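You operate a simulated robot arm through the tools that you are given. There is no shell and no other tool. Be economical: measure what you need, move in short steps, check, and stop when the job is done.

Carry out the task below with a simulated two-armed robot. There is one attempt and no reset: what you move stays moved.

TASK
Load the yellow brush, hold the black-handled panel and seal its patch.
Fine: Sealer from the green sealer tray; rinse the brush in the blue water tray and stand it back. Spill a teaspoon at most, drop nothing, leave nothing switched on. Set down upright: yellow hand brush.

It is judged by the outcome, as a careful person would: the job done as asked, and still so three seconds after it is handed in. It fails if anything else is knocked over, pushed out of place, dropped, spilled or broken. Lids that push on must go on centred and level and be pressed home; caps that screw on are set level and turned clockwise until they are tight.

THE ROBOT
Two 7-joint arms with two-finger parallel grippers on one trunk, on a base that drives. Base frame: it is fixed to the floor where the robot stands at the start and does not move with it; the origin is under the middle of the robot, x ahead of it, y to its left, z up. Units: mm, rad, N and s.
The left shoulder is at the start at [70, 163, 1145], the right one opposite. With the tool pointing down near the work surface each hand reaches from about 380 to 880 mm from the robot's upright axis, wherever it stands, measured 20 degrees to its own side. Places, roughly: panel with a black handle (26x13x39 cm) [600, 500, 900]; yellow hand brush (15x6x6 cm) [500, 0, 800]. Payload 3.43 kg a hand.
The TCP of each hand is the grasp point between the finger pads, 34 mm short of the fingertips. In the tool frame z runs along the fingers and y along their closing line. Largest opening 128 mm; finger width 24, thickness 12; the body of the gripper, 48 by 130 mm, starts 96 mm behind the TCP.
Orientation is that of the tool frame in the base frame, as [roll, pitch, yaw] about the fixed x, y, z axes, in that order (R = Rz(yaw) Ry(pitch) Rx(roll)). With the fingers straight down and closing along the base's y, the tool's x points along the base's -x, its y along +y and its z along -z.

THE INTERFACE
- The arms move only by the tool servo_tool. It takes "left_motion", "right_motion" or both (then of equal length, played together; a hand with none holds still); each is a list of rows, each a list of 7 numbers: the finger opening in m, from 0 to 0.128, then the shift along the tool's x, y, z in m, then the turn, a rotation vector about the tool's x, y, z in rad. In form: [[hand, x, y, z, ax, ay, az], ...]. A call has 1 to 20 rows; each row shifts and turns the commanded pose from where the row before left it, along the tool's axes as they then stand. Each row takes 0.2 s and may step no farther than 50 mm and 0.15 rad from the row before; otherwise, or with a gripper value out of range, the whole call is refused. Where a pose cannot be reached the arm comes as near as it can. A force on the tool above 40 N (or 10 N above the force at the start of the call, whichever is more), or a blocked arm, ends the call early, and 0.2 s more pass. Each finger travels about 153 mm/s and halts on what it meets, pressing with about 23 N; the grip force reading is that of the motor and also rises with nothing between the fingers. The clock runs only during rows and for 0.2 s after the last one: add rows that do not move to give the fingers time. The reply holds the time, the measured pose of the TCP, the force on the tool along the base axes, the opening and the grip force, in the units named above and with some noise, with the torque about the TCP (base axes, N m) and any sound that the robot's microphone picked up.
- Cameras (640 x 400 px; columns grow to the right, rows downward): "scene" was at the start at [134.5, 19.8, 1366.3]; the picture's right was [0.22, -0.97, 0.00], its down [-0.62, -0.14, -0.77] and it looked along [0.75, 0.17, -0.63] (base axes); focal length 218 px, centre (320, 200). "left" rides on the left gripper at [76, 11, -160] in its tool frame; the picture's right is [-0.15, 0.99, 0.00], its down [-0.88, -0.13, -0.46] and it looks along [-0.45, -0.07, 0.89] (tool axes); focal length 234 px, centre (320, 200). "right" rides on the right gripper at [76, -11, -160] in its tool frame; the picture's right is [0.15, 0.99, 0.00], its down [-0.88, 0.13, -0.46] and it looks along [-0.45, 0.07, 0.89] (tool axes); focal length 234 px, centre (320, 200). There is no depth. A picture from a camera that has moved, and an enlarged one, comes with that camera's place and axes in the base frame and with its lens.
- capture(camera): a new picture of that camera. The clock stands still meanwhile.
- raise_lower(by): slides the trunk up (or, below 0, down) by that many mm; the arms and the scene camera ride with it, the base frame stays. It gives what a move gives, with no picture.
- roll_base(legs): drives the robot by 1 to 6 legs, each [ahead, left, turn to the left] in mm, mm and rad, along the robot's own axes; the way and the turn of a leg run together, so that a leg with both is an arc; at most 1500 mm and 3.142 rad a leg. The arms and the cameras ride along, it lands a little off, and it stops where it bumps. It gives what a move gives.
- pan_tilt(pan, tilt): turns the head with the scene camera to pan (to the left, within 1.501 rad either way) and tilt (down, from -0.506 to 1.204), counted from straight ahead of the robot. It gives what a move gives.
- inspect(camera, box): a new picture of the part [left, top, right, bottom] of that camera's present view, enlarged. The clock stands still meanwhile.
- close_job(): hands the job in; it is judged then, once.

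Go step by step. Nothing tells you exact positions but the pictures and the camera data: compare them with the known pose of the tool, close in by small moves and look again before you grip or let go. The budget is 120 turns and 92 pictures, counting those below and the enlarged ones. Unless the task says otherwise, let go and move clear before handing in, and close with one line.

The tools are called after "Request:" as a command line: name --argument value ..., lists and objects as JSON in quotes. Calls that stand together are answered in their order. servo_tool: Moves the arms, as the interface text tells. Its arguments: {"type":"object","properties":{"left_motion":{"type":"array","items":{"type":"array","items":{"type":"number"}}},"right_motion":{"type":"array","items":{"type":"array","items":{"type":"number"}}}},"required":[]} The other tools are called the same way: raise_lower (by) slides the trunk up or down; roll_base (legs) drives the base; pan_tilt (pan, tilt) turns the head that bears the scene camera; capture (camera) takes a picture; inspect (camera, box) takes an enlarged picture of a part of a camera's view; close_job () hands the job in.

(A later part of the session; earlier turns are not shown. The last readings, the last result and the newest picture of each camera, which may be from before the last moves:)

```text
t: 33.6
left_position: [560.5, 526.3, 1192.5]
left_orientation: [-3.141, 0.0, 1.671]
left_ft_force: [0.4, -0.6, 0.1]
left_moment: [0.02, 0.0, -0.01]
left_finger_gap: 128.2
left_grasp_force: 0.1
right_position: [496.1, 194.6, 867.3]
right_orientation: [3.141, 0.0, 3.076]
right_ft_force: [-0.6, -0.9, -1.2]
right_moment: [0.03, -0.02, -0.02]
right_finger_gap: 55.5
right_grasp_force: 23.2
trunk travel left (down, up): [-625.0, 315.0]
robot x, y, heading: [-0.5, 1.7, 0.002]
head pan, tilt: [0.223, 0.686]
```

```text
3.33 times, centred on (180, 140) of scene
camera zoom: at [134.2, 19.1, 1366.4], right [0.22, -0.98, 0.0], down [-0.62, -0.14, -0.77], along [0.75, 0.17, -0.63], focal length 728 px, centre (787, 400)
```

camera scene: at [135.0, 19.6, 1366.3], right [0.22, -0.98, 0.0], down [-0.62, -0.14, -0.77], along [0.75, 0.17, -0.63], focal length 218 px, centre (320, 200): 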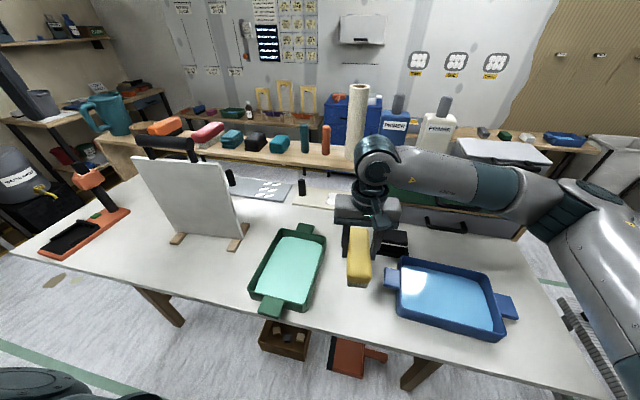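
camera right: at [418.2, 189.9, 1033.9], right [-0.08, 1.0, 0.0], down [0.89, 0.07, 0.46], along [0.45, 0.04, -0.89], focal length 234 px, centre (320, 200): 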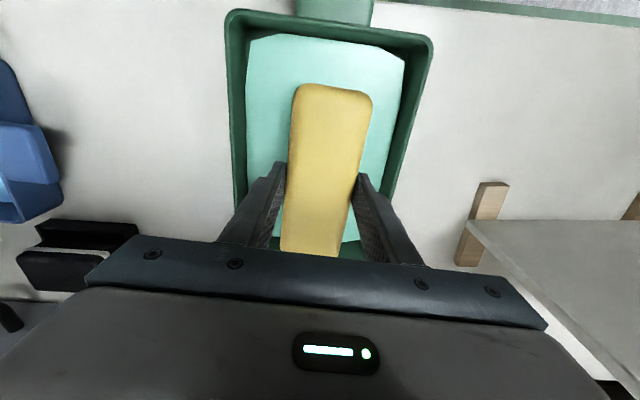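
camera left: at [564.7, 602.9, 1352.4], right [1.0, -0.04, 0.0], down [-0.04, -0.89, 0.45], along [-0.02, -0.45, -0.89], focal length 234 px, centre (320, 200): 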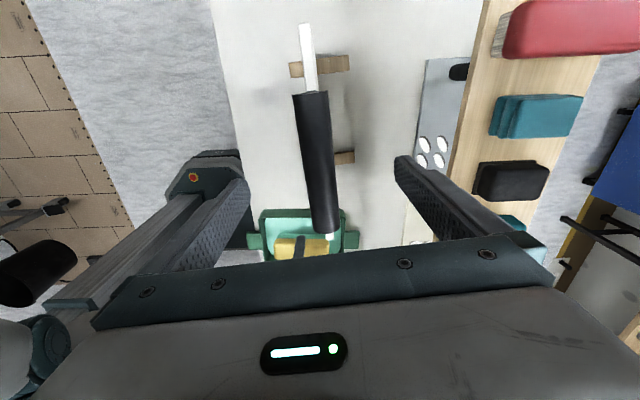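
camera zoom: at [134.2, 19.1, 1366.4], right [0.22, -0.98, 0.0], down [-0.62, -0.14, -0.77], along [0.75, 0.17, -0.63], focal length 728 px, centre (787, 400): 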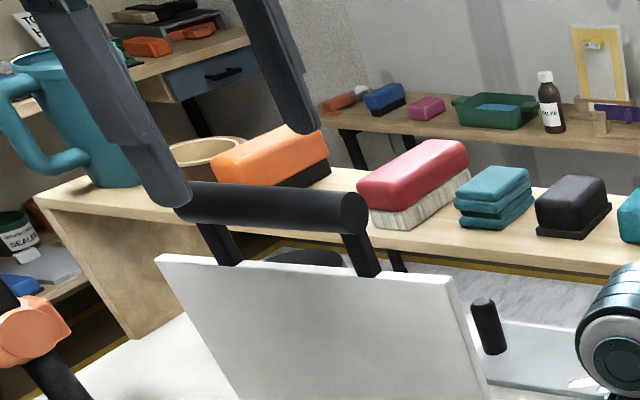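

The bar is centred between the fingers. I'll turn slightly, lower onto it and close to a narrow gap before the final grip.

Request:
servo_tool --left_motion '[[0.11, 0, 0, 0.03, 0, 0, 0.03], [0.09, 0, 0, 0.025, 0, 0, 0], [0.07, 0, 0, 0.01, 0, 0, 0], [0.06, 0, 0, 0, 0, 0, 0], [0.055, 0, 0, 0, 0, 0, 0], [0.055, 0, 0, 0, 0, 0, 0]]'

Request:
capture --camera "left"

```text
t: 35.0
left_position: [561.6, 527.8, 1126.8]
left_orientation: [3.141, 0.002, 1.644]
left_ft_force: [0.0, -0.3, -0.3]
left_moment: [-0.03, 0.0, -0.03]
left_finger_gap: 55.0
left_grasp_force: 0.1
right_position: [495.8, 196.9, 868.3]
right_orientation: [3.141, 0.001, 3.075]
right_ft_force: [-0.6, -0.1, -2.8]
right_moment: [-0.03, 0.04, -0.01]
right_finger_gap: 55.4
right_grasp_force: 23.2
trunk travel left (down, up): [-625.0, 315.0]
robot x, y, heading: [0.3, 1.4, 0.002]
head pan, tilt: [0.223, 0.686]
```

```text
54 pictures are left
camera left: at [567.8, 604.9, 1286.9], right [1.0, -0.07, 0.0], down [-0.07, -0.89, 0.46], along [-0.03, -0.45, -0.89], focal length 234 px, centre (320, 200)
```

left: 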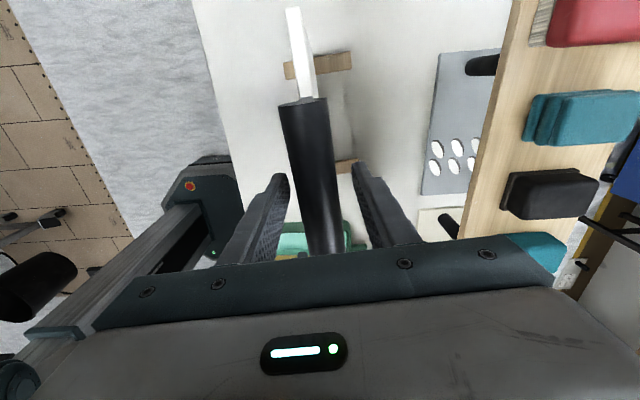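

The bar is about 2 mm toward the robot from the middle; I'll correct and close gently.

Request:
servo_tool --left_motion '[[0.05, 0, -0.002, 0, 0, 0, 0], [0.042, 0, 0, 0, 0, 0, 0], [0.036, 0, 0, 0, 0, 0, 0], [0.03, 0, 0, 0, 0, 0, 0], [0.026, 0, 0, 0, 0, 0, 0], [0.02, 0, 0, 0, 0, 0, 0], [0.015, 0, 0, 0, 0, 0, 0], [0.015, 0, 0, 0, 0, 0, 0]]'

Request:
capture --camera "scene"

```text
t: 36.8
left_position: [559.4, 528.3, 1127.3]
left_orientation: [-3.141, -0.002, 1.644]
left_ft_force: [0.7, 0.9, -0.1]
left_moment: [0.04, -0.12, 0.16]
left_finger_gap: 31.1
left_grasp_force: 22.8
right_position: [494.2, 194.5, 867.2]
right_orientation: [-3.141, 0.002, 3.075]
right_ft_force: [-0.5, -0.9, -1.8]
right_moment: [0.0, -0.03, 0.03]
right_finger_gap: 55.5
right_grasp_force: 23.4
trunk travel left (down, up): [-625.0, 315.0]
robot x, y, heading: [-3.0, -0.3, -0.002]
head pan, tilt: [0.223, 0.686]
```

```text
53 pictures are left
camera scene: at [134.6, 19.9, 1366.3], right [0.22, -0.97, 0.0], down [-0.62, -0.14, -0.77], along [0.75, 0.17, -0.63], focal length 218 px, centre (320, 200)
```

scene: 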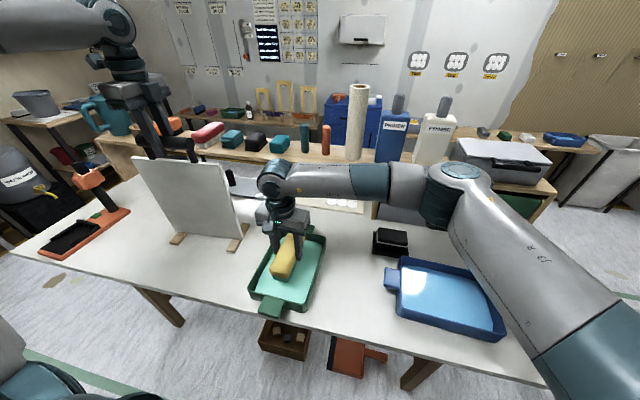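

The panel is held, but the right arm couldn't reach the far part of its face from here. I'll let go of the handle for now, raise both hands, and shift the base to the left before gripping again.

Request:
servo_tool --left_motion '[[0.03, 0, 0, 0, 0, 0, 0], [0.045, 0, 0, 0, 0, 0, 0], [0.06, 0, 0, 0, 0, 0, 0], [0.1, 0, 0, 0, 0, 0, 0], [0.128, 0, 0, -0.02, 0, 0, 0], [0.128, 0, 0, -0.045, 0, 0, 0], [0.128, 0, 0, -0.045, 0, 0, 0], [0.128, 0, 0, -0.04, 0, 0, 0], [0.128, 0, 0, 0, 0, 0, 0], [0.128, 0, 0, 0, 0, 0, 0]]' --right_motion '[[0.03, 0, 0, 0, 0, 0, 0], [0.03, 0, 0, 0, 0, 0, 0], [0.03, 0, 0, 0, 0, 0, 0], [0.03, 0, 0, 0, 0, 0, 0], [0.03, 0, 0, -0.02, 0, 0, 0], [0.03, 0, 0, 0, 0, 0, 0], [0.03, 0, 0, 0, 0, 0, 0], [0.03, 0, 0, 0, 0, 0, 0], [0.03, 0, 0, 0, 0, 0, 0], [0.03, 0, 0, 0, 0, 0, 0]]'

Request:
capture --camera "scene"

```text
t: 39.0
left_position: [559.8, 527.5, 1279.4]
left_orientation: [-3.141, 0.001, 1.643]
left_ft_force: [0.3, 0.7, 0.2]
left_moment: [0.0, -0.01, 0.0]
left_finger_gap: 128.0
left_grasp_force: 0.0
right_position: [495.9, 195.2, 889.2]
right_orientation: [3.141, 0.002, 3.075]
right_ft_force: [0.4, 1.9, -2.0]
right_moment: [-0.02, 0.04, 0.01]
right_finger_gap: 55.6
right_grasp_force: 23.1
trunk travel left (down, up): [-625.0, 315.0]
robot x, y, heading: [-2.3, 2.5, 0.004]
head pan, tilt: [0.223, 0.686]
```

```text
52 pictures are left
camera scene: at [134.6, 19.7, 1366.3], right [0.22, -0.97, 0.0], down [-0.62, -0.14, -0.77], along [0.75, 0.17, -0.63], focal length 218 px, centre (320, 200)
```

scene: 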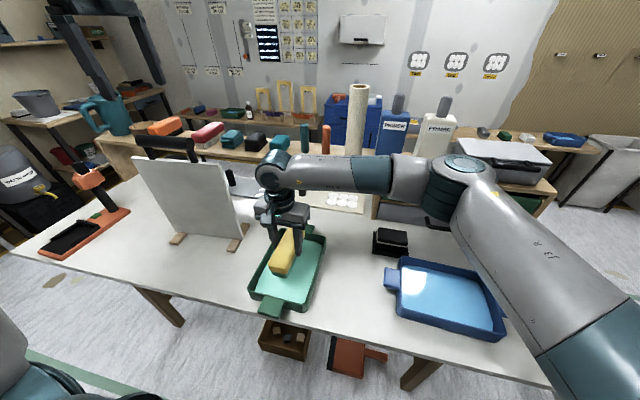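

I'll pull the brush back toward me within the tray so it clears the panel during the drive, then roll left 220 mm.

Request:
servo_tool --right_motion '[[0.03, 0.03, 0, -0.02, 0, 0, 0], [0.03, 0.025, -0.01, -0.02, 0, 0, 0], [0.03, 0, 0, 0, 0, 0, 0]]'

Request:
roll_base --legs '[[0, 220, 0]]'

Request:
capture --camera "scene"

```text
t: 39.8
left_position: [560.0, 526.4, 1276.4]
left_orientation: [-3.141, 0.0, 1.641]
left_ft_force: [0.6, -0.4, 0.0]
left_moment: [0.01, 0.03, -0.01]
left_finger_gap: 128.1
left_grasp_force: 0.0
right_position: [439.3, 187.5, 926.7]
right_orientation: [3.142, 0.0, 3.073]
right_ft_force: [0.7, -0.1, -2.2]
right_moment: [-0.02, 0.03, -0.01]
right_finger_gap: 55.6
right_grasp_force: 22.4
trunk travel left (down, up): [-625.0, 315.0]
robot x, y, heading: [0.6, -3.4, -0.001]
head pan, tilt: [0.223, 0.686]
```

```text
t: 41.5
left_position: [558.5, 746.1, 1277.7]
left_orientation: [-3.141, 0.0, 1.643]
left_ft_force: [-0.2, 0.4, 0.5]
left_moment: [-0.02, -0.03, -0.03]
left_finger_gap: 128.0
left_grasp_force: 0.1
right_position: [440.5, 406.6, 927.6]
right_orientation: [-3.14, 0.0, 3.075]
right_ft_force: [0.0, 0.0, -1.6]
right_moment: [0.01, -0.02, 0.01]
right_finger_gap: 55.3
right_grasp_force: 23.1
trunk travel left (down, up): [-625.0, 315.0]
robot x, y, heading: [-1.1, 223.9, 0.0]
head pan, tilt: [0.223, 0.686]
```

```text
51 pictures are left
camera scene: at [134.6, 238.5, 1366.4], right [0.22, -0.97, 0.0], down [-0.62, -0.14, -0.77], along [0.75, 0.17, -0.63], focal length 218 px, centre (320, 200)
```

scene: 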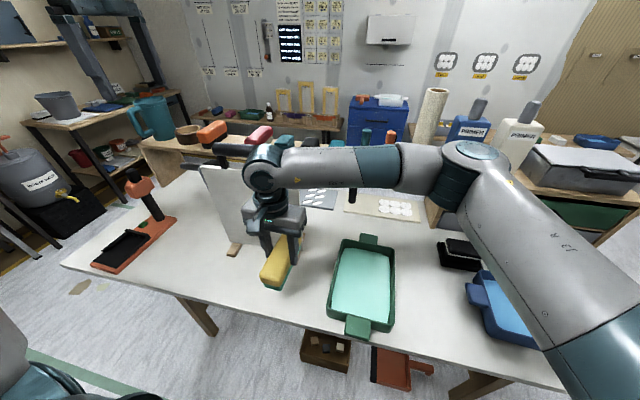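

The base is at y≈222 and nothing dripped. The left hand returns above the handle and lowers around it again.

Request:
servo_tool --left_motion '[[0.128, -0.0437, -0.003, 0, 0, 0, 0], [0.128, -0.0437, -0.003, 0, 0, 0, 0], [0.128, -0.0437, -0.003, 0, 0, 0, 0], [0.128, -0.0437, -0.003, 0, 0, 0, 0], [0.128, -0.0437, -0.003, 0, 0, 0, 0], [0.128, 0, 0, 0, 0, 0, 0], [0.128, 0, 0, 0.045, 0, 0, 0], [0.12, 0, 0, 0.045, 0, 0, 0], [0.1, 0, 0, 0.04, 0, 0, 0], [0.08, 0, 0, 0.02, 0, 0, 0], [0.06, 0, 0, 0, 0, 0, 0], [0.055, 0, 0, 0, 0, 0, 0]]'

Request:
capture --camera "left"

```text
t: 44.1
left_position: [557.4, 529.0, 1128.2]
left_orientation: [-3.141, 0.001, 1.644]
left_ft_force: [0.2, -0.2, 0.0]
left_moment: [-0.01, -0.04, 0.02]
left_finger_gap: 54.7
left_grasp_force: 0.0
right_position: [440.5, 405.4, 926.4]
right_orientation: [3.141, 0.0, 3.075]
right_ft_force: [-0.3, -0.2, -2.1]
right_moment: [-0.04, 0.0, -0.01]
right_finger_gap: 55.5
right_grasp_force: 22.7
trunk travel left (down, up): [-625.0, 315.0]
robot x, y, heading: [-1.2, 218.9, -0.005]
head pan, tilt: [0.223, 0.686]
```

```text
50 pictures are left
camera left: at [564.3, 604.8, 1287.5], right [1.0, -0.07, 0.0], down [-0.07, -0.89, 0.46], along [-0.03, -0.45, -0.89], focal length 234 px, centre (320, 200)
```

left: 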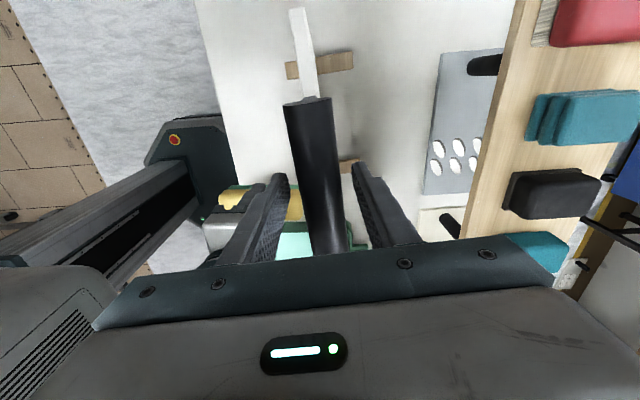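

Centred. Closing on the bar, then tilting the brush upright to face the panel well short of it.

Request:
servo_tool --left_motion '[[0.045, 0, 0, 0, 0, 0, 0], [0.038, 0, 0, 0, 0, 0, 0], [0.032, 0, 0, 0, 0, 0, 0], [0.026, 0, 0, 0, 0, 0, 0], [0.02, 0, 0, 0, 0, 0, 0], [0.015, 0, 0, 0, 0, 0, 0], [0.015, 0, 0, 0, 0, 0, 0]]'

Request:
servo_tool --right_motion '[[0.03, 0.01, 0, -0.01, 0, 0, -0.146], [0.03, 0, 0, 0, 0, -0.15, 0], [0.03, 0, 0, 0, 0, -0.15, 0], [0.03, 0, 0, 0, 0, -0.15, 0], [0.03, 0, 0, 0, 0, -0.15, 0], [0.03, 0, 0, 0, 0, -0.15, 0], [0.03, 0, 0, 0, 0, -0.15, 0], [0.03, 0, 0, 0, 0, -0.15, 0], [0.03, 0, 0, 0, 0, -0.15, 0], [0.03, 0, 0, 0, 0, -0.15, 0], [0.03, 0, 0, 0, 0, -0.15, 0], [0.03, 0, 0, 0, 0, -0.07, 0], [0.03, 0, 0, 0, 0, 0, 0]]'

Request:
capture --camera "right"

Request:
capture --camera "scene"

```text
t: 45.7
left_position: [558.0, 527.6, 1127.9]
left_orientation: [-3.141, 0.001, 1.643]
left_ft_force: [0.7, -0.9, 0.7]
left_moment: [0.02, -0.02, -0.23]
left_finger_gap: 31.2
left_grasp_force: 22.2
right_position: [439.7, 405.8, 926.6]
right_orientation: [-3.141, 0.0, 3.074]
right_ft_force: [-0.3, -0.4, -1.9]
right_moment: [0.01, 0.03, -0.01]
right_finger_gap: 55.6
right_grasp_force: 23.6
trunk travel left (down, up): [-625.0, 315.0]
robot x, y, heading: [-2.0, 218.4, -0.001]
head pan, tilt: [0.223, 0.686]
```

```text
t: 48.5
left_position: [557.6, 527.2, 1130.4]
left_orientation: [3.138, 0.0, 1.644]
left_ft_force: [8.8, 2.6, 18.2]
left_moment: [-0.33, -0.22, 0.89]
left_finger_gap: 40.3
left_grasp_force: 23.1
right_position: [549.6, 383.0, 962.2]
right_orientation: [-3.075, 1.567, -2.995]
right_ft_force: [-10.8, -2.1, -8.6]
right_moment: [-0.06, -0.37, 0.23]
right_finger_gap: 55.7
right_grasp_force: 22.7
right hand out of reach, approached as far as the arm can: row 9, 10, 11, 12
trunk travel left (down, up): [-625.0, 315.0]
robot x, y, heading: [-0.1, 219.5, 0.0]
head pan, tilt: [0.223, 0.686]
```

```text
49 pictures are left
camera right: at [390.7, 359.0, 886.2], right [-0.08, 0.99, -0.15], down [-0.46, 0.09, 0.88], along [0.88, 0.14, 0.45], focal length 234 px, centre (320, 200)
```

right: 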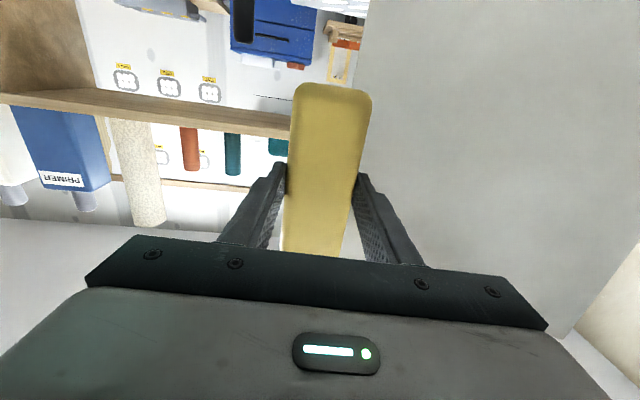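

```text
48 pictures are left
camera scene: at [133.1, 238.1, 1366.6], right [0.22, -0.97, 0.0], down [-0.62, -0.14, -0.77], along [0.75, 0.17, -0.63], focal length 218 px, centre (320, 200)
```

scene: 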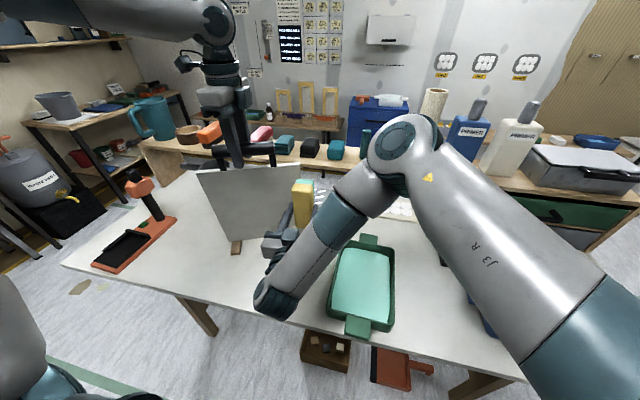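

The arm could not fold back that far, so it ended further ahead and the brush nudged the panel's right edge. I'll slide the brush away to the right at once and check the panel.

Request:
servo_tool --right_motion '[[0.03, 0, -0.02, 0, 0, 0, 0], [0.03, 0, -0.04, 0, 0, 0, 0], [0.03, 0, -0.04, 0, 0, 0, 0], [0.03, 0, 0, 0, 0, 0, 0]]'

Request:
capture --camera "scene"

Request:
capture --camera "left"

```text
t: 49.5
left_position: [557.0, 528.7, 1124.6]
left_orientation: [-3.136, -0.001, 1.641]
left_ft_force: [0.7, -1.5, -3.7]
left_moment: [-0.02, 0.01, -0.21]
left_finger_gap: 32.4
left_grasp_force: 14.4
right_position: [558.4, 281.9, 960.3]
right_orientation: [2.647, 1.569, 2.727]
right_ft_force: [-0.1, -0.3, -1.9]
right_moment: [-0.01, 0.05, 0.03]
right_finger_gap: 55.5
right_grasp_force: 23.5
trunk travel left (down, up): [-625.0, 315.0]
robot x, y, heading: [-0.7, 218.1, -0.0]
head pan, tilt: [0.223, 0.686]
```

```text
47 pictures are left
camera scene: at [134.5, 238.3, 1365.9], right [0.22, -0.97, 0.0], down [-0.62, -0.14, -0.77], along [0.75, 0.17, -0.63], focal length 218 px, centre (320, 200)
```

scene: 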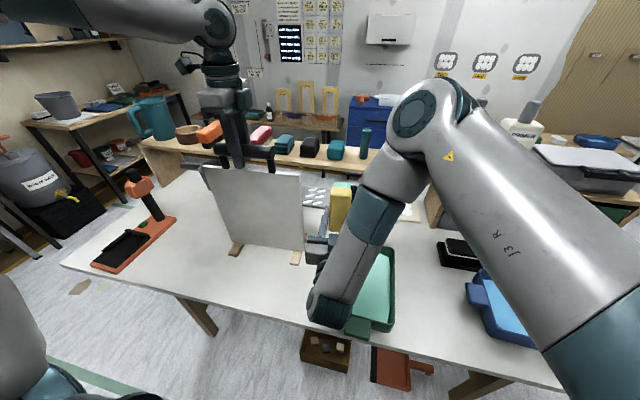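

```text
46 pictures are left
camera left: at [564.3, 604.1, 1285.5], right [1.0, -0.08, -0.01], down [-0.07, -0.89, 0.46], along [-0.04, -0.45, -0.89], focal length 234 px, centre (320, 200)
```

left: 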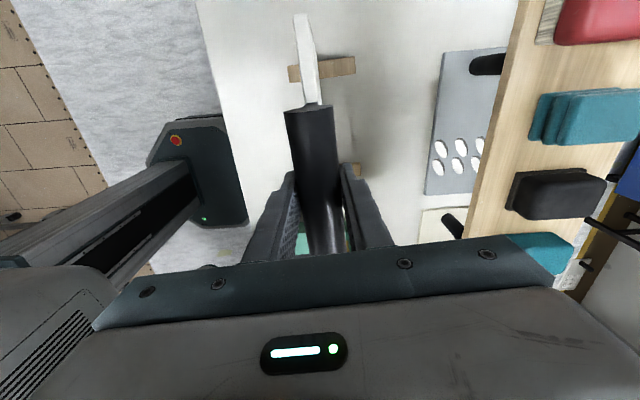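

The panel has settled back in line within the grip. The base must stand further back for the horizontal brush, so I'll release, lift the left hand and drive back 130 mm.

Request:
servo_tool --left_motion '[[0.035, 0, 0, 0, 0, 0, 0], [0.045, 0, 0, 0, 0, 0, 0], [0.06, 0, 0, 0, 0, 0, 0], [0.1, 0, 0, 0, 0, 0, 0], [0.128, 0, 0, -0.02, 0, 0, 0], [0.128, 0, 0, -0.045, 0, 0, 0], [0.128, 0, 0, -0.045, 0, 0, 0], [0.128, 0, 0, 0, 0, 0, 0]]'

Request:
roll_base --legs '[[-130, 0, 0]]'

Request:
capture --camera "scene"

```text
t: 51.3
left_position: [560.2, 527.0, 1238.3]
left_orientation: [3.141, 0.0, 1.644]
left_ft_force: [0.5, -0.4, 0.1]
left_moment: [0.0, 0.02, 0.01]
left_finger_gap: 128.0
left_grasp_force: 0.1
right_position: [558.1, 283.2, 960.2]
right_orientation: [-2.887, 1.569, -2.808]
right_ft_force: [0.4, -0.2, -1.5]
right_moment: [-0.01, 0.08, -0.01]
right_finger_gap: 55.7
right_grasp_force: 22.9
trunk travel left (down, up): [-625.0, 315.0]
robot x, y, heading: [0.5, 220.8, 0.006]
head pan, tilt: [0.223, 0.686]
```

```text
t: 52.6
left_position: [429.8, 526.4, 1237.7]
left_orientation: [3.141, 0.0, 1.643]
left_ft_force: [0.9, -0.4, -0.4]
left_moment: [0.0, 0.0, 0.0]
left_finger_gap: 128.0
left_grasp_force: 0.1
right_position: [428.5, 283.3, 959.8]
right_orientation: [-3.103, 1.57, -3.024]
right_ft_force: [0.5, -0.3, -1.2]
right_moment: [0.02, 0.05, -0.01]
right_finger_gap: 55.7
right_grasp_force: 23.4
trunk travel left (down, up): [-625.0, 315.0]
robot x, y, heading: [-130.3, 220.4, -0.003]
head pan, tilt: [0.223, 0.686]
```

```text
45 pictures are left
camera scene: at [6.0, 238.6, 1366.2], right [0.22, -0.97, 0.0], down [-0.62, -0.14, -0.77], along [0.75, 0.17, -0.63], focal length 218 px, centre (320, 200)
```

scene: 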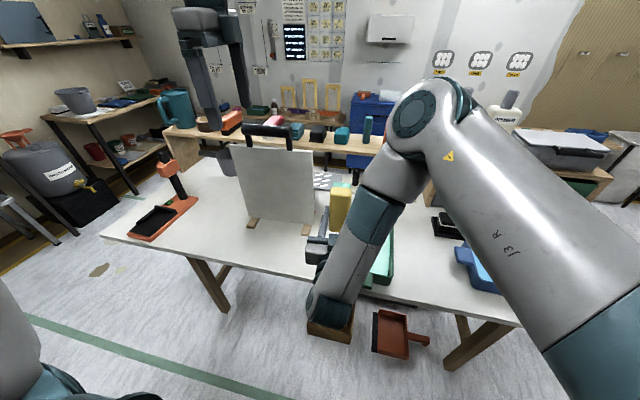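

The panel stands. I'll check its pose and whether the nudge left sealer on its edge.

Request:
inspect --camera "scene" --box '[220, 110, 360, 240]'

```text
3.08 times, centred on (290, 175) of scene
camera zoom: at [6.0, 238.6, 1366.2], right [0.22, -0.97, 0.0], down [-0.62, -0.14, -0.77], along [0.75, 0.17, -0.63], focal length 672 px, centre (412, 277)
```

zoom: 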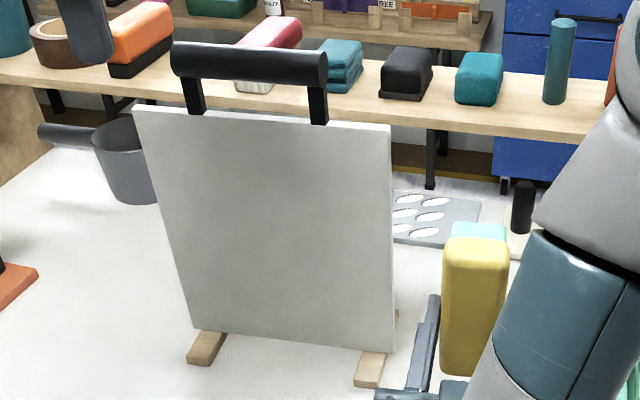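

The panel is where it was. The left hand goes back over the bar and lowers around it.

Request:
servo_tool --left_motion '[[0.128, -0.002, 0.043, 0, 0, 0, 0], [0.128, -0.003, 0.043, 0, 0, 0, 0], [0.128, -0.003, 0.0425, 0, 0, 0, 0], [0.128, 0, 0, 0, 0, 0, 0], [0.12, 0, 0, 0.04, 0, 0, 0], [0.1, 0, 0, 0.04, 0, 0, 0], [0.08, 0, 0, 0.03, 0, 0, 0], [0.06, 0, 0, 0, 0, 0, 0], [0.055, 0, 0, 0, 0, 0, 0]]'

Request:
capture --camera "left"

```text
t: 54.6
left_position: [545.3, 533.7, 1122.5]
left_orientation: [3.141, 0.0, 1.645]
left_ft_force: [0.5, 1.7, 0.3]
left_moment: [-0.01, 0.02, 0.02]
left_finger_gap: 55.0
left_grasp_force: 0.1
left hand out of reach, approached as far as the arm can: row 3
right_position: [428.1, 282.3, 960.6]
right_orientation: [3.1, 1.57, -3.102]
right_ft_force: [0.1, -0.4, -1.4]
right_moment: [-0.01, 0.07, -0.01]
right_finger_gap: 55.6
right_grasp_force: 23.1
trunk travel left (down, up): [-625.0, 315.0]
robot x, y, heading: [-126.3, 220.1, 0.004]
head pan, tilt: [0.223, 0.686]
```

```text
43 pictures are left
camera left: at [552.0, 611.0, 1282.9], right [1.0, -0.07, 0.0], down [-0.07, -0.89, 0.46], along [-0.03, -0.45, -0.89], focal length 234 px, centre (320, 200)
```

left: 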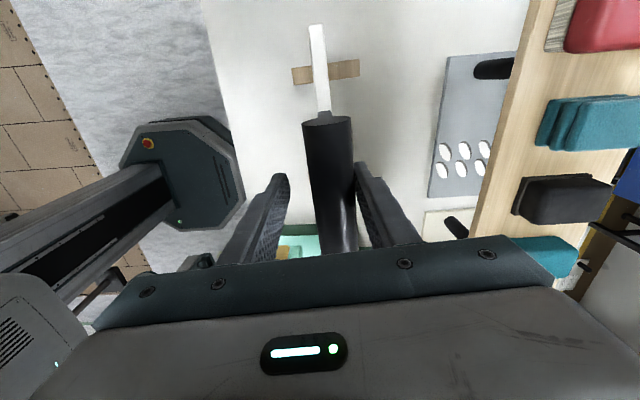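

The arm was short by about 13 mm while high; at this height I'll shift forward and recheck.

Request:
servo_tool --left_motion '[[0.055, -0.003, 0.006, -0.003, 0, 0, 0], [0.055, -0.002, 0.006, -0.002, 0, 0, 0], [0.055, 0, 0, 0, 0, 0, 0]]'

Request:
inspect --camera "left" --box '[220, 80, 420, 270]'

```text
t: 55.4
left_position: [559.3, 529.3, 1127.4]
left_orientation: [-3.141, 0.0, 1.643]
left_ft_force: [0.0, 0.0, 1.1]
left_moment: [0.02, 0.02, 0.02]
left_finger_gap: 55.2
left_grasp_force: 0.0
right_position: [428.3, 283.5, 959.7]
right_orientation: [0.121, 1.57, 0.201]
right_ft_force: [0.2, 0.1, -1.5]
right_moment: [-0.01, 0.03, 0.01]
right_finger_gap: 55.7
right_grasp_force: 23.2
trunk travel left (down, up): [-625.0, 315.0]
robot x, y, heading: [-131.4, 217.2, -0.001]
head pan, tilt: [0.223, 0.686]
```

```text
2.11 times, centred on (320, 175) of left
camera zoom: at [564.4, 606.4, 1286.7], right [1.0, -0.07, 0.0], down [-0.06, -0.89, 0.46], along [-0.03, -0.45, -0.89], focal length 493 px, centre (320, 253)
```

zoom: 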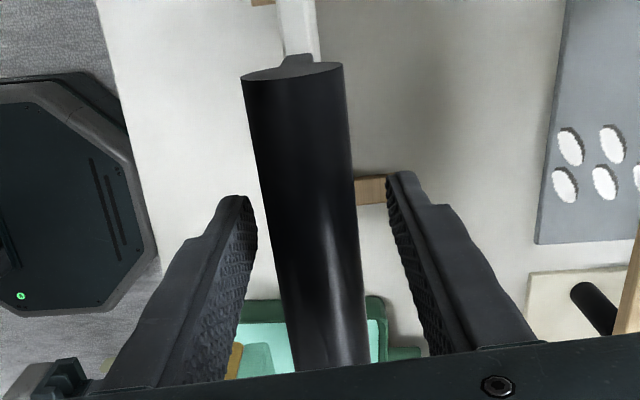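

Near centred. I'll close the left grip, then bring the brush in front of the panel's middle, still about 50 mm short of it.

Request:
servo_tool --left_motion '[[0.045, 0, -0.0015, 0, 0, 0, 0], [0.038, 0, 0, 0, 0, 0, 0], [0.032, 0, 0, 0, 0, 0, 0], [0.026, 0, 0, 0, 0, 0, 0], [0.02, 0, 0, 0, 0, 0, 0], [0.015, 0, 0, 0, 0, 0, 0], [0.015, 0, 0, 0, 0, 0, 0]]'

Request:
servo_tool --right_motion '[[0.03, 0.006, 0.0468, 0.005, 0.02, 0, 0], [0.03, 0.006, 0.0468, 0.005, 0, 0, 0], [0.03, 0.006, 0.0468, 0.005, 0, 0, 0], [0.03, 0.006, 0.0468, 0.005, 0, 0, 0], [0.03, 0.006, 0.0468, 0.005, 0, 0, 0], [0.03, 0, 0, 0, 0, 0, 0]]'

Request:
capture --camera "right"

Request:
capture --camera "scene"

```text
t: 57.0
left_position: [557.7, 528.8, 1126.8]
left_orientation: [3.141, 0.0, 1.645]
left_ft_force: [0.2, -0.5, 1.1]
left_moment: [0.01, -0.04, 0.19]
left_finger_gap: 31.1
left_grasp_force: 22.5
right_position: [427.5, 283.5, 960.7]
right_orientation: [3.131, 1.57, -3.071]
right_ft_force: [-0.2, 0.4, -1.2]
right_moment: [-0.03, 0.09, 0.03]
right_finger_gap: 55.5
right_grasp_force: 22.9
trunk travel left (down, up): [-625.0, 315.0]
robot x, y, heading: [-129.7, 217.5, 0.005]
head pan, tilt: [0.223, 0.686]
```

```text
t: 58.4
left_position: [556.1, 529.0, 1126.9]
left_orientation: [-3.14, 0.0, 1.646]
left_ft_force: [-1.0, 0.9, 1.9]
left_moment: [0.0, 0.0, 0.18]
left_finger_gap: 31.0
left_grasp_force: 22.8
right_position: [460.4, 451.6, 966.8]
right_orientation: [-3.121, 1.566, -3.058]
right_ft_force: [0.1, 0.1, -1.0]
right_moment: [0.01, 0.05, -0.02]
right_finger_gap: 55.1
right_grasp_force: 22.9
right hand out of reach, approached as far as the arm can: row 4, 5
trunk travel left (down, up): [-625.0, 315.0]
robot x, y, heading: [-128.1, 220.0, -0.004]
head pan, tilt: [0.223, 0.686]
```

```text
41 pictures are left
camera right: at [300.8, 430.5, 892.8], right [-0.06, 0.99, -0.15], down [-0.46, 0.1, 0.88], along [0.89, 0.12, 0.45], focal length 234 px, centre (320, 200)
```

right: 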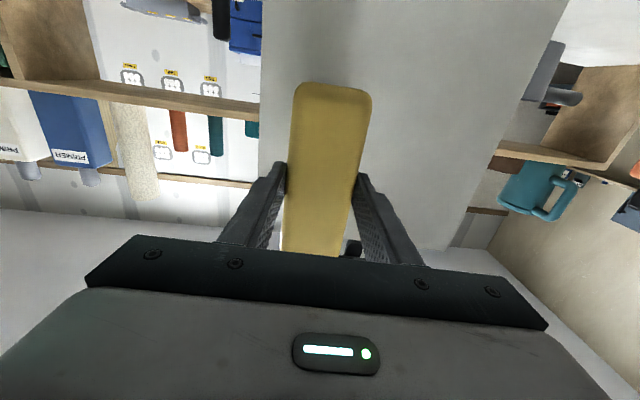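

```text
40 pictures are left
camera scene: at [5.0, 238.5, 1366.3], right [0.22, -0.97, 0.0], down [-0.62, -0.14, -0.77], along [0.75, 0.17, -0.63], focal length 218 px, centre (320, 200)
```

scene: 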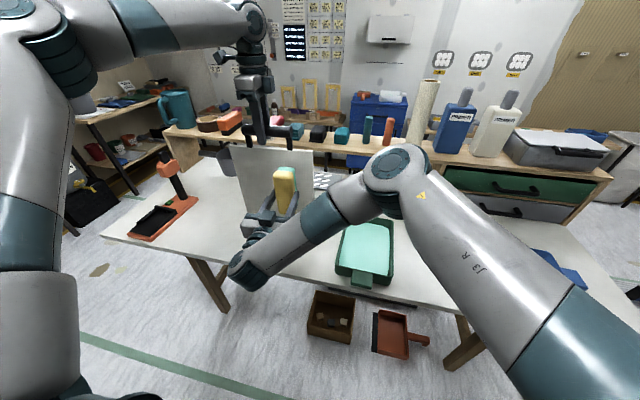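

The fold of the right arm limits it this far to its left, so I need the panel nearly straight ahead. I'll bring the brush back, release the handle, and drive 270 mm further left.

Request:
servo_tool --left_motion '[[0.035, 0, 0, 0, 0, 0, 0], [0.045, 0, 0, 0, 0, 0, 0], [0.06, 0, 0, 0, 0, 0, 0], [0.1, 0, 0, 0, 0, 0, 0], [0.128, 0, 0, -0.02, 0, 0, 0], [0.128, 0, 0, -0.045, 0, 0, 0], [0.128, 0, 0, -0.045, 0, 0, 0], [0.128, 0, 0, 0, 0, 0, 0]]' --right_motion '[[0.03, 0, -0.04, -0.006, 0, 0, 0], [0.03, 0, -0.04, -0.006, 0, 0, 0], [0.03, 0, -0.04, -0.006, 0, 0, 0], [0.03, 0, -0.04, -0.006, 0, 0, 0], [0.03, 0, 0, 0, 0, 0, 0], [0.03, 0, 0, 0, 0, 0, 0], [0.03, 0, 0, 0, 0, 0, 0], [0.03, 0, 0, 0, 0, 0, 0]]'

Request:
roll_base --legs '[[0, 270, 0]]'

Request:
capture --camera "scene"

```text
t: 60.2
left_position: [546.3, 532.0, 1229.7]
left_orientation: [3.14, 0.001, 1.646]
left_ft_force: [0.2, 0.3, 0.0]
left_moment: [0.0, 0.03, -0.02]
left_finger_gap: 127.6
left_grasp_force: 0.0
left hand out of reach, approached as far as the arm can: row 7
right_position: [447.8, 288.1, 967.5]
right_orientation: [2.981, 1.569, 3.041]
right_ft_force: [-0.8, -0.6, -1.8]
right_moment: [-0.02, 0.05, 0.0]
right_finger_gap: 55.3
right_grasp_force: 23.3
trunk travel left (down, up): [-625.0, 315.0]
robot x, y, heading: [-128.6, 220.6, -0.001]
head pan, tilt: [0.223, 0.686]
```

```text
t: 62.1
left_position: [542.9, 809.1, 1230.2]
left_orientation: [3.139, 0.001, 1.651]
left_ft_force: [1.4, 1.9, -0.1]
left_moment: [0.02, -0.01, 0.01]
left_finger_gap: 128.3
left_grasp_force: 0.0
right_position: [446.6, 565.4, 966.0]
right_orientation: [-3.102, 1.57, -3.037]
right_ft_force: [-0.9, -0.2, -2.1]
right_moment: [0.02, 0.04, -0.07]
right_finger_gap: 55.3
right_grasp_force: 23.3
trunk travel left (down, up): [-625.0, 315.0]
robot x, y, heading: [-129.6, 489.8, 0.005]
head pan, tilt: [0.223, 0.686]
```

```text
39 pictures are left
camera scene: at [3.8, 512.0, 1366.3], right [0.23, -0.97, 0.0], down [-0.62, -0.15, -0.77], along [0.75, 0.18, -0.63], focal length 218 px, centre (320, 200)
```

scene: 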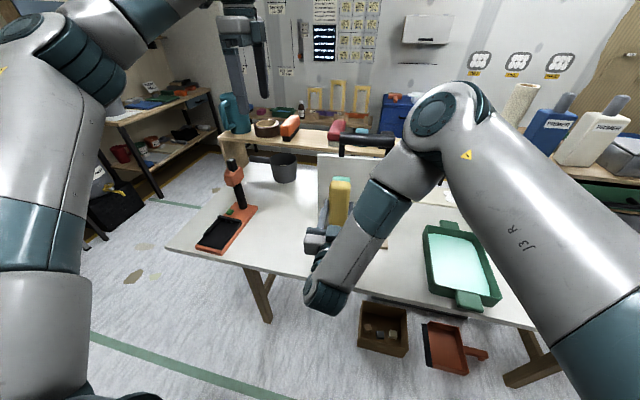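

Now the panel is almost straight ahead. The left hand comes back across to the bar, stops above it and I check.

Request:
servo_tool --left_motion '[[0.128, -0.0402, -0.002, 0, 0, 0, 0], [0.128, -0.0402, -0.002, 0, 0, 0, 0], [0.128, -0.0402, -0.002, 0, 0, 0, 0], [0.128, -0.0402, -0.0015, 0, 0, 0, 0], [0.128, -0.0402, 0, 0, 0, 0, 0], [0.128, -0.0402, 0, 0, 0, 0, 0], [0.128, -0.0402, 0, 0, 0, 0, 0], [0.128, 0, 0, 0.02, 0, 0, 0], [0.128, 0, 0, 0.01, 0, 0, 0], [0.128, 0, 0, 0, 0, 0, 0]]'

Request:
capture --camera "left"

```text
t: 64.3
left_position: [450.1, 694.3, 1192.6]
left_orientation: [3.14, 0.002, 1.651]
left_ft_force: [-0.5, 0.1, 0.5]
left_moment: [-0.01, 0.01, 0.02]
left_finger_gap: 128.1
left_grasp_force: 0.0
left hand out of reach, approached as far as the arm can: row 1, 2, 3, 4, 5, 6, 7
right_position: [447.1, 564.9, 966.8]
right_orientation: [-3.023, 1.57, -2.956]
right_ft_force: [0.4, -0.9, -1.4]
right_moment: [-0.03, 0.06, 0.0]
right_finger_gap: 55.4
right_grasp_force: 23.2
trunk travel left (down, up): [-625.0, 315.0]
robot x, y, heading: [-127.6, 490.0, 0.006]
head pan, tilt: [0.223, 0.686]
```

```text
38 pictures are left
camera left: at [455.5, 771.9, 1352.8], right [1.0, -0.07, 0.0], down [-0.06, -0.89, 0.46], along [-0.03, -0.46, -0.89], focal length 234 px, centre (320, 200)
```

left: 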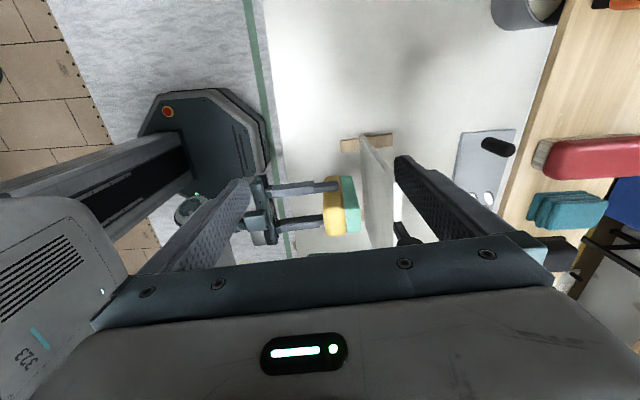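

The left wrist gets stuck on this path. I'll try going across closer in first, then forward.

Request:
servo_tool --left_motion '[[0.128, -0.04, 0, -0.01, 0, 0, 0], [0.128, -0.04, 0, -0.01, 0, 0, 0], [0.128, -0.04, 0, 0, 0, 0, 0], [0.128, -0.04, 0, 0, 0, 0, 0], [0.128, 0, 0, 0, 0, 0, 0]]'

```text
t: 65.5
left_position: [435.1, 665.4, 1186.0]
left_orientation: [3.14, -0.001, 1.65]
left_ft_force: [0.3, 0.5, 0.8]
left_moment: [-0.01, -0.02, 0.02]
left_finger_gap: 128.2
left_grasp_force: 0.1
left hand out of reach, approached as far as the arm can: row 1, 2, 3, 4
right_position: [446.8, 566.1, 966.9]
right_orientation: [-3.024, 1.569, -2.959]
right_ft_force: [-0.2, 0.6, -1.6]
right_moment: [-0.02, 0.04, 0.01]
right_finger_gap: 55.3
right_grasp_force: 22.9
trunk travel left (down, up): [-625.0, 315.0]
robot x, y, heading: [-132.3, 489.6, 0.009]
head pan, tilt: [0.223, 0.686]
```

The left wrist limit is about direction, so a better stance is to turn the robot to the right: both hands then reach forward-left naturally. I'll slide 94 mm left and turn 0.5 rad right; both hands sweep clear in front of the panel.

Request:
roll_base --legs '[[0, 94, 0], [0, 0, -0.5]]'

Request:
capture --camera "scene"

```text
t: 68.0
left_position: [449.2, 466.1, 1185.2]
left_orientation: [3.14, 0.001, 1.151]
left_ft_force: [0.4, 0.2, -0.3]
left_moment: [-0.02, 0.03, -0.01]
left_finger_gap: 128.2
left_grasp_force: 0.1
right_position: [410.3, 372.7, 966.3]
right_orientation: [3.073, 1.57, 2.64]
right_ft_force: [0.2, 0.3, -2.4]
right_moment: [0.0, 0.06, 0.02]
right_finger_gap: 55.6
right_grasp_force: 23.0
trunk travel left (down, up): [-625.0, 315.0]
robot x, y, heading: [-132.5, 584.2, -0.492]
head pan, tilt: [0.223, 0.686]
```

```text
37 pictures are left
camera scene: at [-3.5, 538.5, 1366.3], right [-0.27, -0.96, 0.0], down [-0.61, 0.17, -0.77], along [0.75, -0.2, -0.63], focal length 218 px, centre (320, 200)
```

scene: 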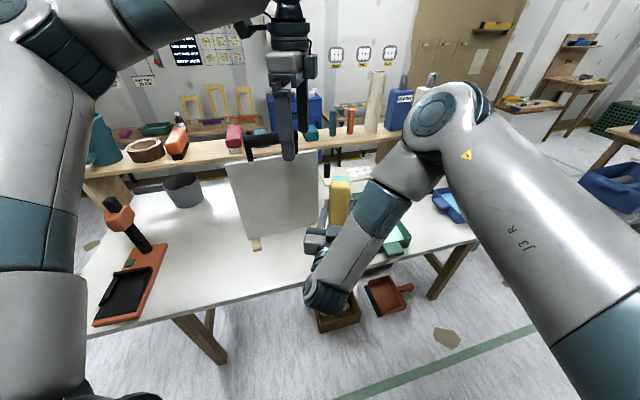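

Good stance. The left hand turns square to the bar and moves over it.

Request:
servo_tool --left_motion '[[0.128, 0, 0, -0.005, 0, 0, -0.12], [0.128, 0, 0, -0.005, 0, 0, -0.12], [0.128, 0, 0, -0.005, 0, 0, -0.12], [0.128, 0, 0, -0.005, 0, 0, -0.12], [0.128, 0.0185, 0.0377, 0, 0, 0, 0], [0.128, 0.0185, 0.0377, 0, 0, 0, 0], [0.128, 0.0185, 0.0377, 0, 0, 0, 0], [0.128, 0, 0, 0, 0, 0, 0]]'

Request:
capture --camera "left"

```text
t: 69.8
left_position: [562.3, 531.9, 1205.0]
left_orientation: [3.14, 0.003, 1.631]
left_ft_force: [-0.6, 0.1, 0.0]
left_moment: [0.01, 0.0, -0.01]
left_finger_gap: 127.8
left_grasp_force: 0.1
left hand out of reach, approached as far as the arm can: row 3
right_position: [410.4, 372.6, 966.2]
right_orientation: [2.957, 1.57, 2.524]
right_ft_force: [-0.7, 0.1, -1.3]
right_moment: [0.02, 0.03, 0.01]
right_finger_gap: 55.4
right_grasp_force: 22.8
trunk travel left (down, up): [-625.0, 315.0]
robot x, y, heading: [-133.8, 586.1, -0.497]
head pan, tilt: [0.223, 0.686]
```

```text
36 pictures are left
camera left: at [569.5, 608.5, 1364.5], right [1.0, -0.09, 0.0], down [-0.08, -0.89, 0.46], along [-0.04, -0.46, -0.89], focal length 234 px, centre (320, 200)
```

left: 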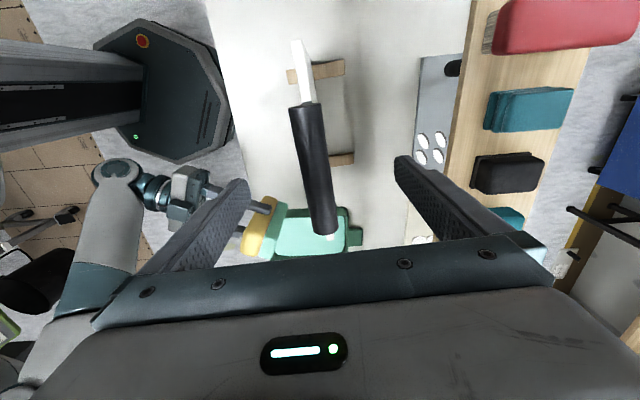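

In reach and well aligned. Lowering around the bar at the position that worked before, then closing.

Request:
servo_tool --left_motion '[[0.128, -0.003, -0.0035, 0.03, 0, 0, 0], [0.12, 0, 0, 0.03, 0, 0, 0], [0.1, 0, 0, 0.018, 0, 0, 0], [0.08, 0, 0, 0, 0, 0, 0], [0.06, 0, 0, 0, 0, 0, 0], [0.05, 0, 0, 0, 0, 0, 0], [0.042, 0, 0, 0, 0, 0, 0], [0.036, 0, 0, 0, 0, 0, 0], [0.03, 0, 0, 0, 0, 0, 0], [0.025, 0, 0, 0, 0, 0, 0], [0.02, 0, 0, 0, 0, 0, 0], [0.015, 0, 0, 0, 0, 0, 0], [0.015, 0, 0, 0, 0, 0, 0]]'

Request:
capture --camera "left"

```text
t: 72.6
left_position: [560.4, 528.9, 1129.3]
left_orientation: [-3.141, 0.002, 1.633]
left_ft_force: [-1.4, 0.4, -0.9]
left_moment: [0.01, 0.1, -0.19]
left_finger_gap: 31.0
left_grasp_force: 23.4
right_position: [410.1, 372.2, 967.0]
right_orientation: [-3.027, 1.57, 2.824]
right_ft_force: [-0.2, 0.5, -0.4]
right_moment: [0.02, 0.04, -0.01]
right_finger_gap: 55.4
right_grasp_force: 23.2
trunk travel left (down, up): [-625.0, 315.0]
robot x, y, heading: [-131.1, 584.2, -0.491]
head pan, tilt: [0.223, 0.686]
```

```text
35 pictures are left
camera left: at [567.2, 605.9, 1288.0], right [1.0, -0.09, 0.0], down [-0.08, -0.89, 0.46], along [-0.04, -0.46, -0.89], focal length 234 px, centre (320, 200)
```

left: 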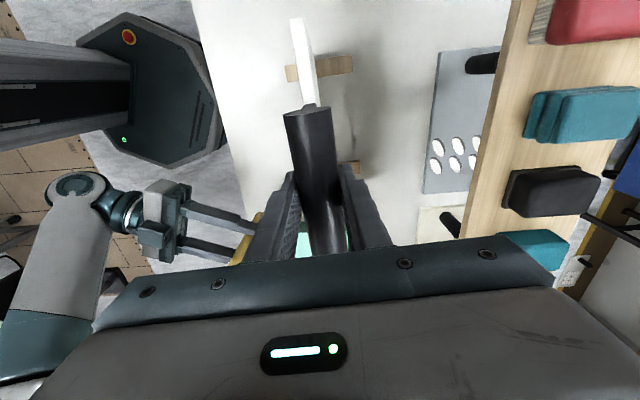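

Held. Now the brush turns square to the panel and moves in front of its middle, still 30 mm short.

Request:
servo_tool --right_motion '[[0.03, 0, 0, 0, -0.1225, 0, 0], [0.03, 0, 0, 0, -0.1225, 0, 0], [0.03, 0, 0, 0, -0.1225, 0, 0], [0.03, 0, 0, 0, -0.1225, 0, 0], [0.03, 0.009, 0.0365, 0.0145, 0, 0, 0], [0.03, 0.009, 0.0365, 0.0145, 0, 0, 0], [0.03, 0.009, 0.0365, 0.0145, 0, 0, 0], [0.03, 0.009, 0.0365, 0.0145, 0, 0, 0], [0.03, 0, 0, 0, 0, 0, 0]]'

Request:
capture --camera "scene"

Request:
capture --camera "left"

```text
t: 74.6
left_position: [559.4, 529.4, 1129.8]
left_orientation: [3.14, 0.001, 1.63]
left_ft_force: [-1.0, -0.6, 1.6]
left_moment: [0.0, 0.01, 0.2]
left_finger_gap: 31.6
left_grasp_force: 23.0
right_position: [478.6, 525.6, 988.0]
right_orientation: [3.134, 1.549, 2.986]
right_ft_force: [-0.8, 0.0, -1.9]
right_moment: [0.03, 0.07, 0.01]
right_finger_gap: 55.4
right_grasp_force: 22.9
right hand out of reach, approached as far as the arm can: row 2, 3, 4, 7, 8
trunk travel left (down, up): [-625.0, 315.0]
robot x, y, heading: [-131.1, 585.9, -0.484]
head pan, tilt: [0.223, 0.686]
```

```text
34 pictures are left
camera scene: at [-3.8, 538.8, 1366.4], right [-0.27, -0.96, 0.0], down [-0.61, 0.17, -0.77], along [0.75, -0.2, -0.63], focal length 218 px, centre (320, 200)
```

scene: 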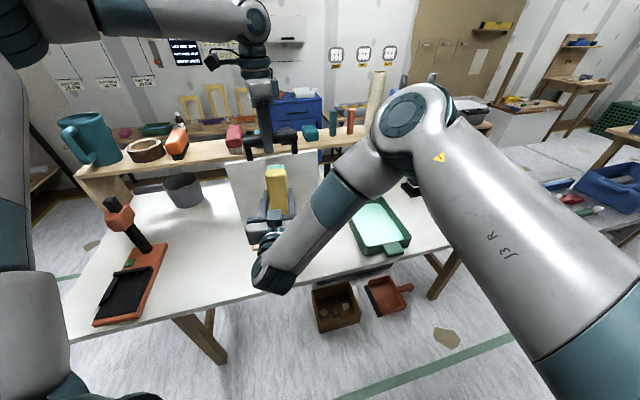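

```text
33 pictures are left
camera left: at [566.8, 606.0, 1288.2], right [1.0, -0.09, 0.0], down [-0.08, -0.89, 0.46], along [-0.04, -0.46, -0.89], focal length 234 px, centre (320, 200)
```

left: 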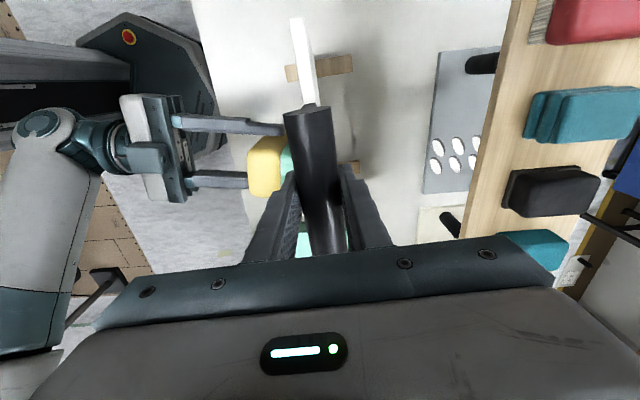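

The brush is just short of the face, but the right arm is still too folded to work low on it. I'll release, back off 100 mm, turn 0.2 rad more, and raise the trunk, which opens the right arm while keeping the left in reach.

Request:
servo_tool --left_motion '[[0.035, 0, 0, 0, 0, 0, 0], [0.045, 0, 0, 0, 0, 0, 0], [0.06, 0, 0, 0, 0, 0, 0], [0.1, 0, 0, 0, 0, 0, 0], [0.128, 0, 0, -0.02, 0, 0, 0], [0.128, 0, 0, -0.035, 0, 0, 0], [0.128, 0, 0, -0.02, 0, 0, 0], [0.128, 0, 0, 0, 0, 0, 0]]'

Request:
raise_lower --by 120

Request:
roll_base --legs '[[-100, 0, 0], [0, 0, -0.2]]'

Request:
capture --camera "scene"

```text
t: 76.4
left_position: [561.6, 530.7, 1202.1]
left_orientation: [3.14, 0.0, 1.631]
left_ft_force: [0.0, -0.1, -0.1]
left_moment: [0.0, 0.0, 0.0]
left_finger_gap: 128.0
left_grasp_force: 0.1
right_position: [479.8, 523.6, 987.5]
right_orientation: [3.135, 1.548, 2.985]
right_ft_force: [-0.1, -0.1, -1.1]
right_moment: [0.0, 0.05, 0.02]
right_finger_gap: 55.8
right_grasp_force: 22.8
trunk travel left (down, up): [-625.0, 315.0]
robot x, y, heading: [-130.5, 582.9, -0.491]
head pan, tilt: [0.223, 0.686]
```

```text
t: 77.9
left_position: [561.4, 529.8, 1321.8]
left_orientation: [-3.141, 0.001, 1.632]
left_ft_force: [0.5, 0.9, -0.1]
left_moment: [0.0, 0.02, -0.03]
left_finger_gap: 128.0
left_grasp_force: 0.0
right_position: [479.0, 523.5, 1106.8]
right_orientation: [3.132, 1.549, 2.983]
right_ft_force: [-1.2, 0.6, -0.9]
right_moment: [-0.02, 0.01, 0.01]
right_finger_gap: 55.8
right_grasp_force: 22.9
trunk travel left (down, up): [-745.0, 195.0]
robot x, y, heading: [-134.3, 582.8, -0.493]
head pan, tilt: [0.223, 0.686]
```

```text
t: 79.8
left_position: [445.8, 441.9, 1322.5]
left_orientation: [3.14, 0.003, 1.43]
left_ft_force: [0.1, -0.6, 0.2]
left_moment: [-0.03, -0.03, 0.03]
left_finger_gap: 127.9
left_grasp_force: 0.1
right_position: [364.4, 453.6, 1108.7]
right_orientation: [-3.136, 1.55, 2.796]
right_ft_force: [0.1, 0.6, -1.1]
right_moment: [0.01, 0.06, -0.02]
right_finger_gap: 55.7
right_grasp_force: 23.2
trunk travel left (down, up): [-745.0, 195.0]
robot x, y, heading: [-218.3, 635.3, -0.697]
head pan, tilt: [0.223, 0.686]
```

```text
32 pictures are left
camera scene: at [-106.5, 563.8, 1486.5], right [-0.45, -0.89, 0.0], down [-0.56, 0.29, -0.77], along [0.69, -0.35, -0.63], focal length 218 px, centre (320, 200)
```

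scene: 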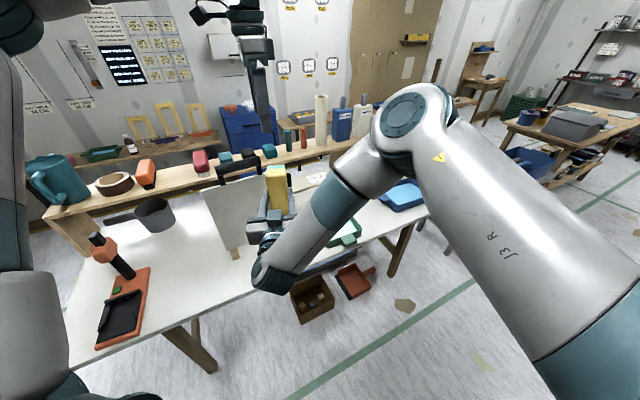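

The stance is set. I'll first test the right arm: square up the brush, lower it and bring it in front of the panel's middle.

Request:
servo_tool --right_motion '[[0.03, 0, 0, 0, -0.137, -0.01, 0], [0.03, 0, 0, 0, -0.137, -0.01, 0], [0.03, 0, 0, 0, -0.136, 0, 0], [0.03, 0.045, 0, 0, 0, 0, 0], [0.03, 0.045, 0, 0, 0, 0, 0], [0.03, 0.045, 0, 0, 0, 0, 0], [0.03, 0.043, 0, 0, 0, 0, 0], [0.03, 0, 0.031, 0.04, 0, 0, 0], [0.03, 0, 0.031, 0.04, 0, 0, 0], [0.03, 0, 0, 0, 0, 0, 0]]'

```text
refused: row 8 steps farther than a row can; nothing moved
```

Request:
servo_tool --right_motion '[[0.03, 0, 0, 0, -0.137, -0.01, 0], [0.03, 0, 0, 0, -0.137, -0.01, 0], [0.03, 0, 0, 0, -0.136, 0, 0], [0.03, 0.045, 0, 0, 0, 0, 0], [0.03, 0.045, 0, 0, 0, 0, 0], [0.03, 0.045, 0, 0, 0, 0, 0], [0.03, 0.043, 0, 0, 0, 0, 0], [0.03, 0, 0.021, 0.027, 0, 0, 0], [0.03, 0, 0.021, 0.027, 0, 0, 0], [0.03, 0, 0.021, 0.027, 0, 0, 0], [0.03, 0, 0, 0, 0, 0, 0]]'

```text
t: 82.2
left_position: [444.9, 441.1, 1322.1]
left_orientation: [3.139, 0.002, 1.429]
left_ft_force: [0.0, 0.0, 0.0]
left_moment: [-0.01, 0.0, -0.02]
left_finger_gap: 128.2
left_grasp_force: 0.0
right_position: [411.6, 507.6, 1162.0]
right_orientation: [3.078, 1.51, 2.891]
right_ft_force: [0.7, 0.7, -1.3]
right_moment: [0.04, 0.05, 0.02]
right_finger_gap: 55.7
right_grasp_force: 22.9
right hand out of reach, approached as far as the arm can: row 1, 2, 3, 4, 5, 6, 7, 8, 9, 10
trunk travel left (down, up): [-745.0, 195.0]
robot x, y, heading: [-221.4, 631.0, -0.694]
head pan, tilt: [0.223, 0.686]
```

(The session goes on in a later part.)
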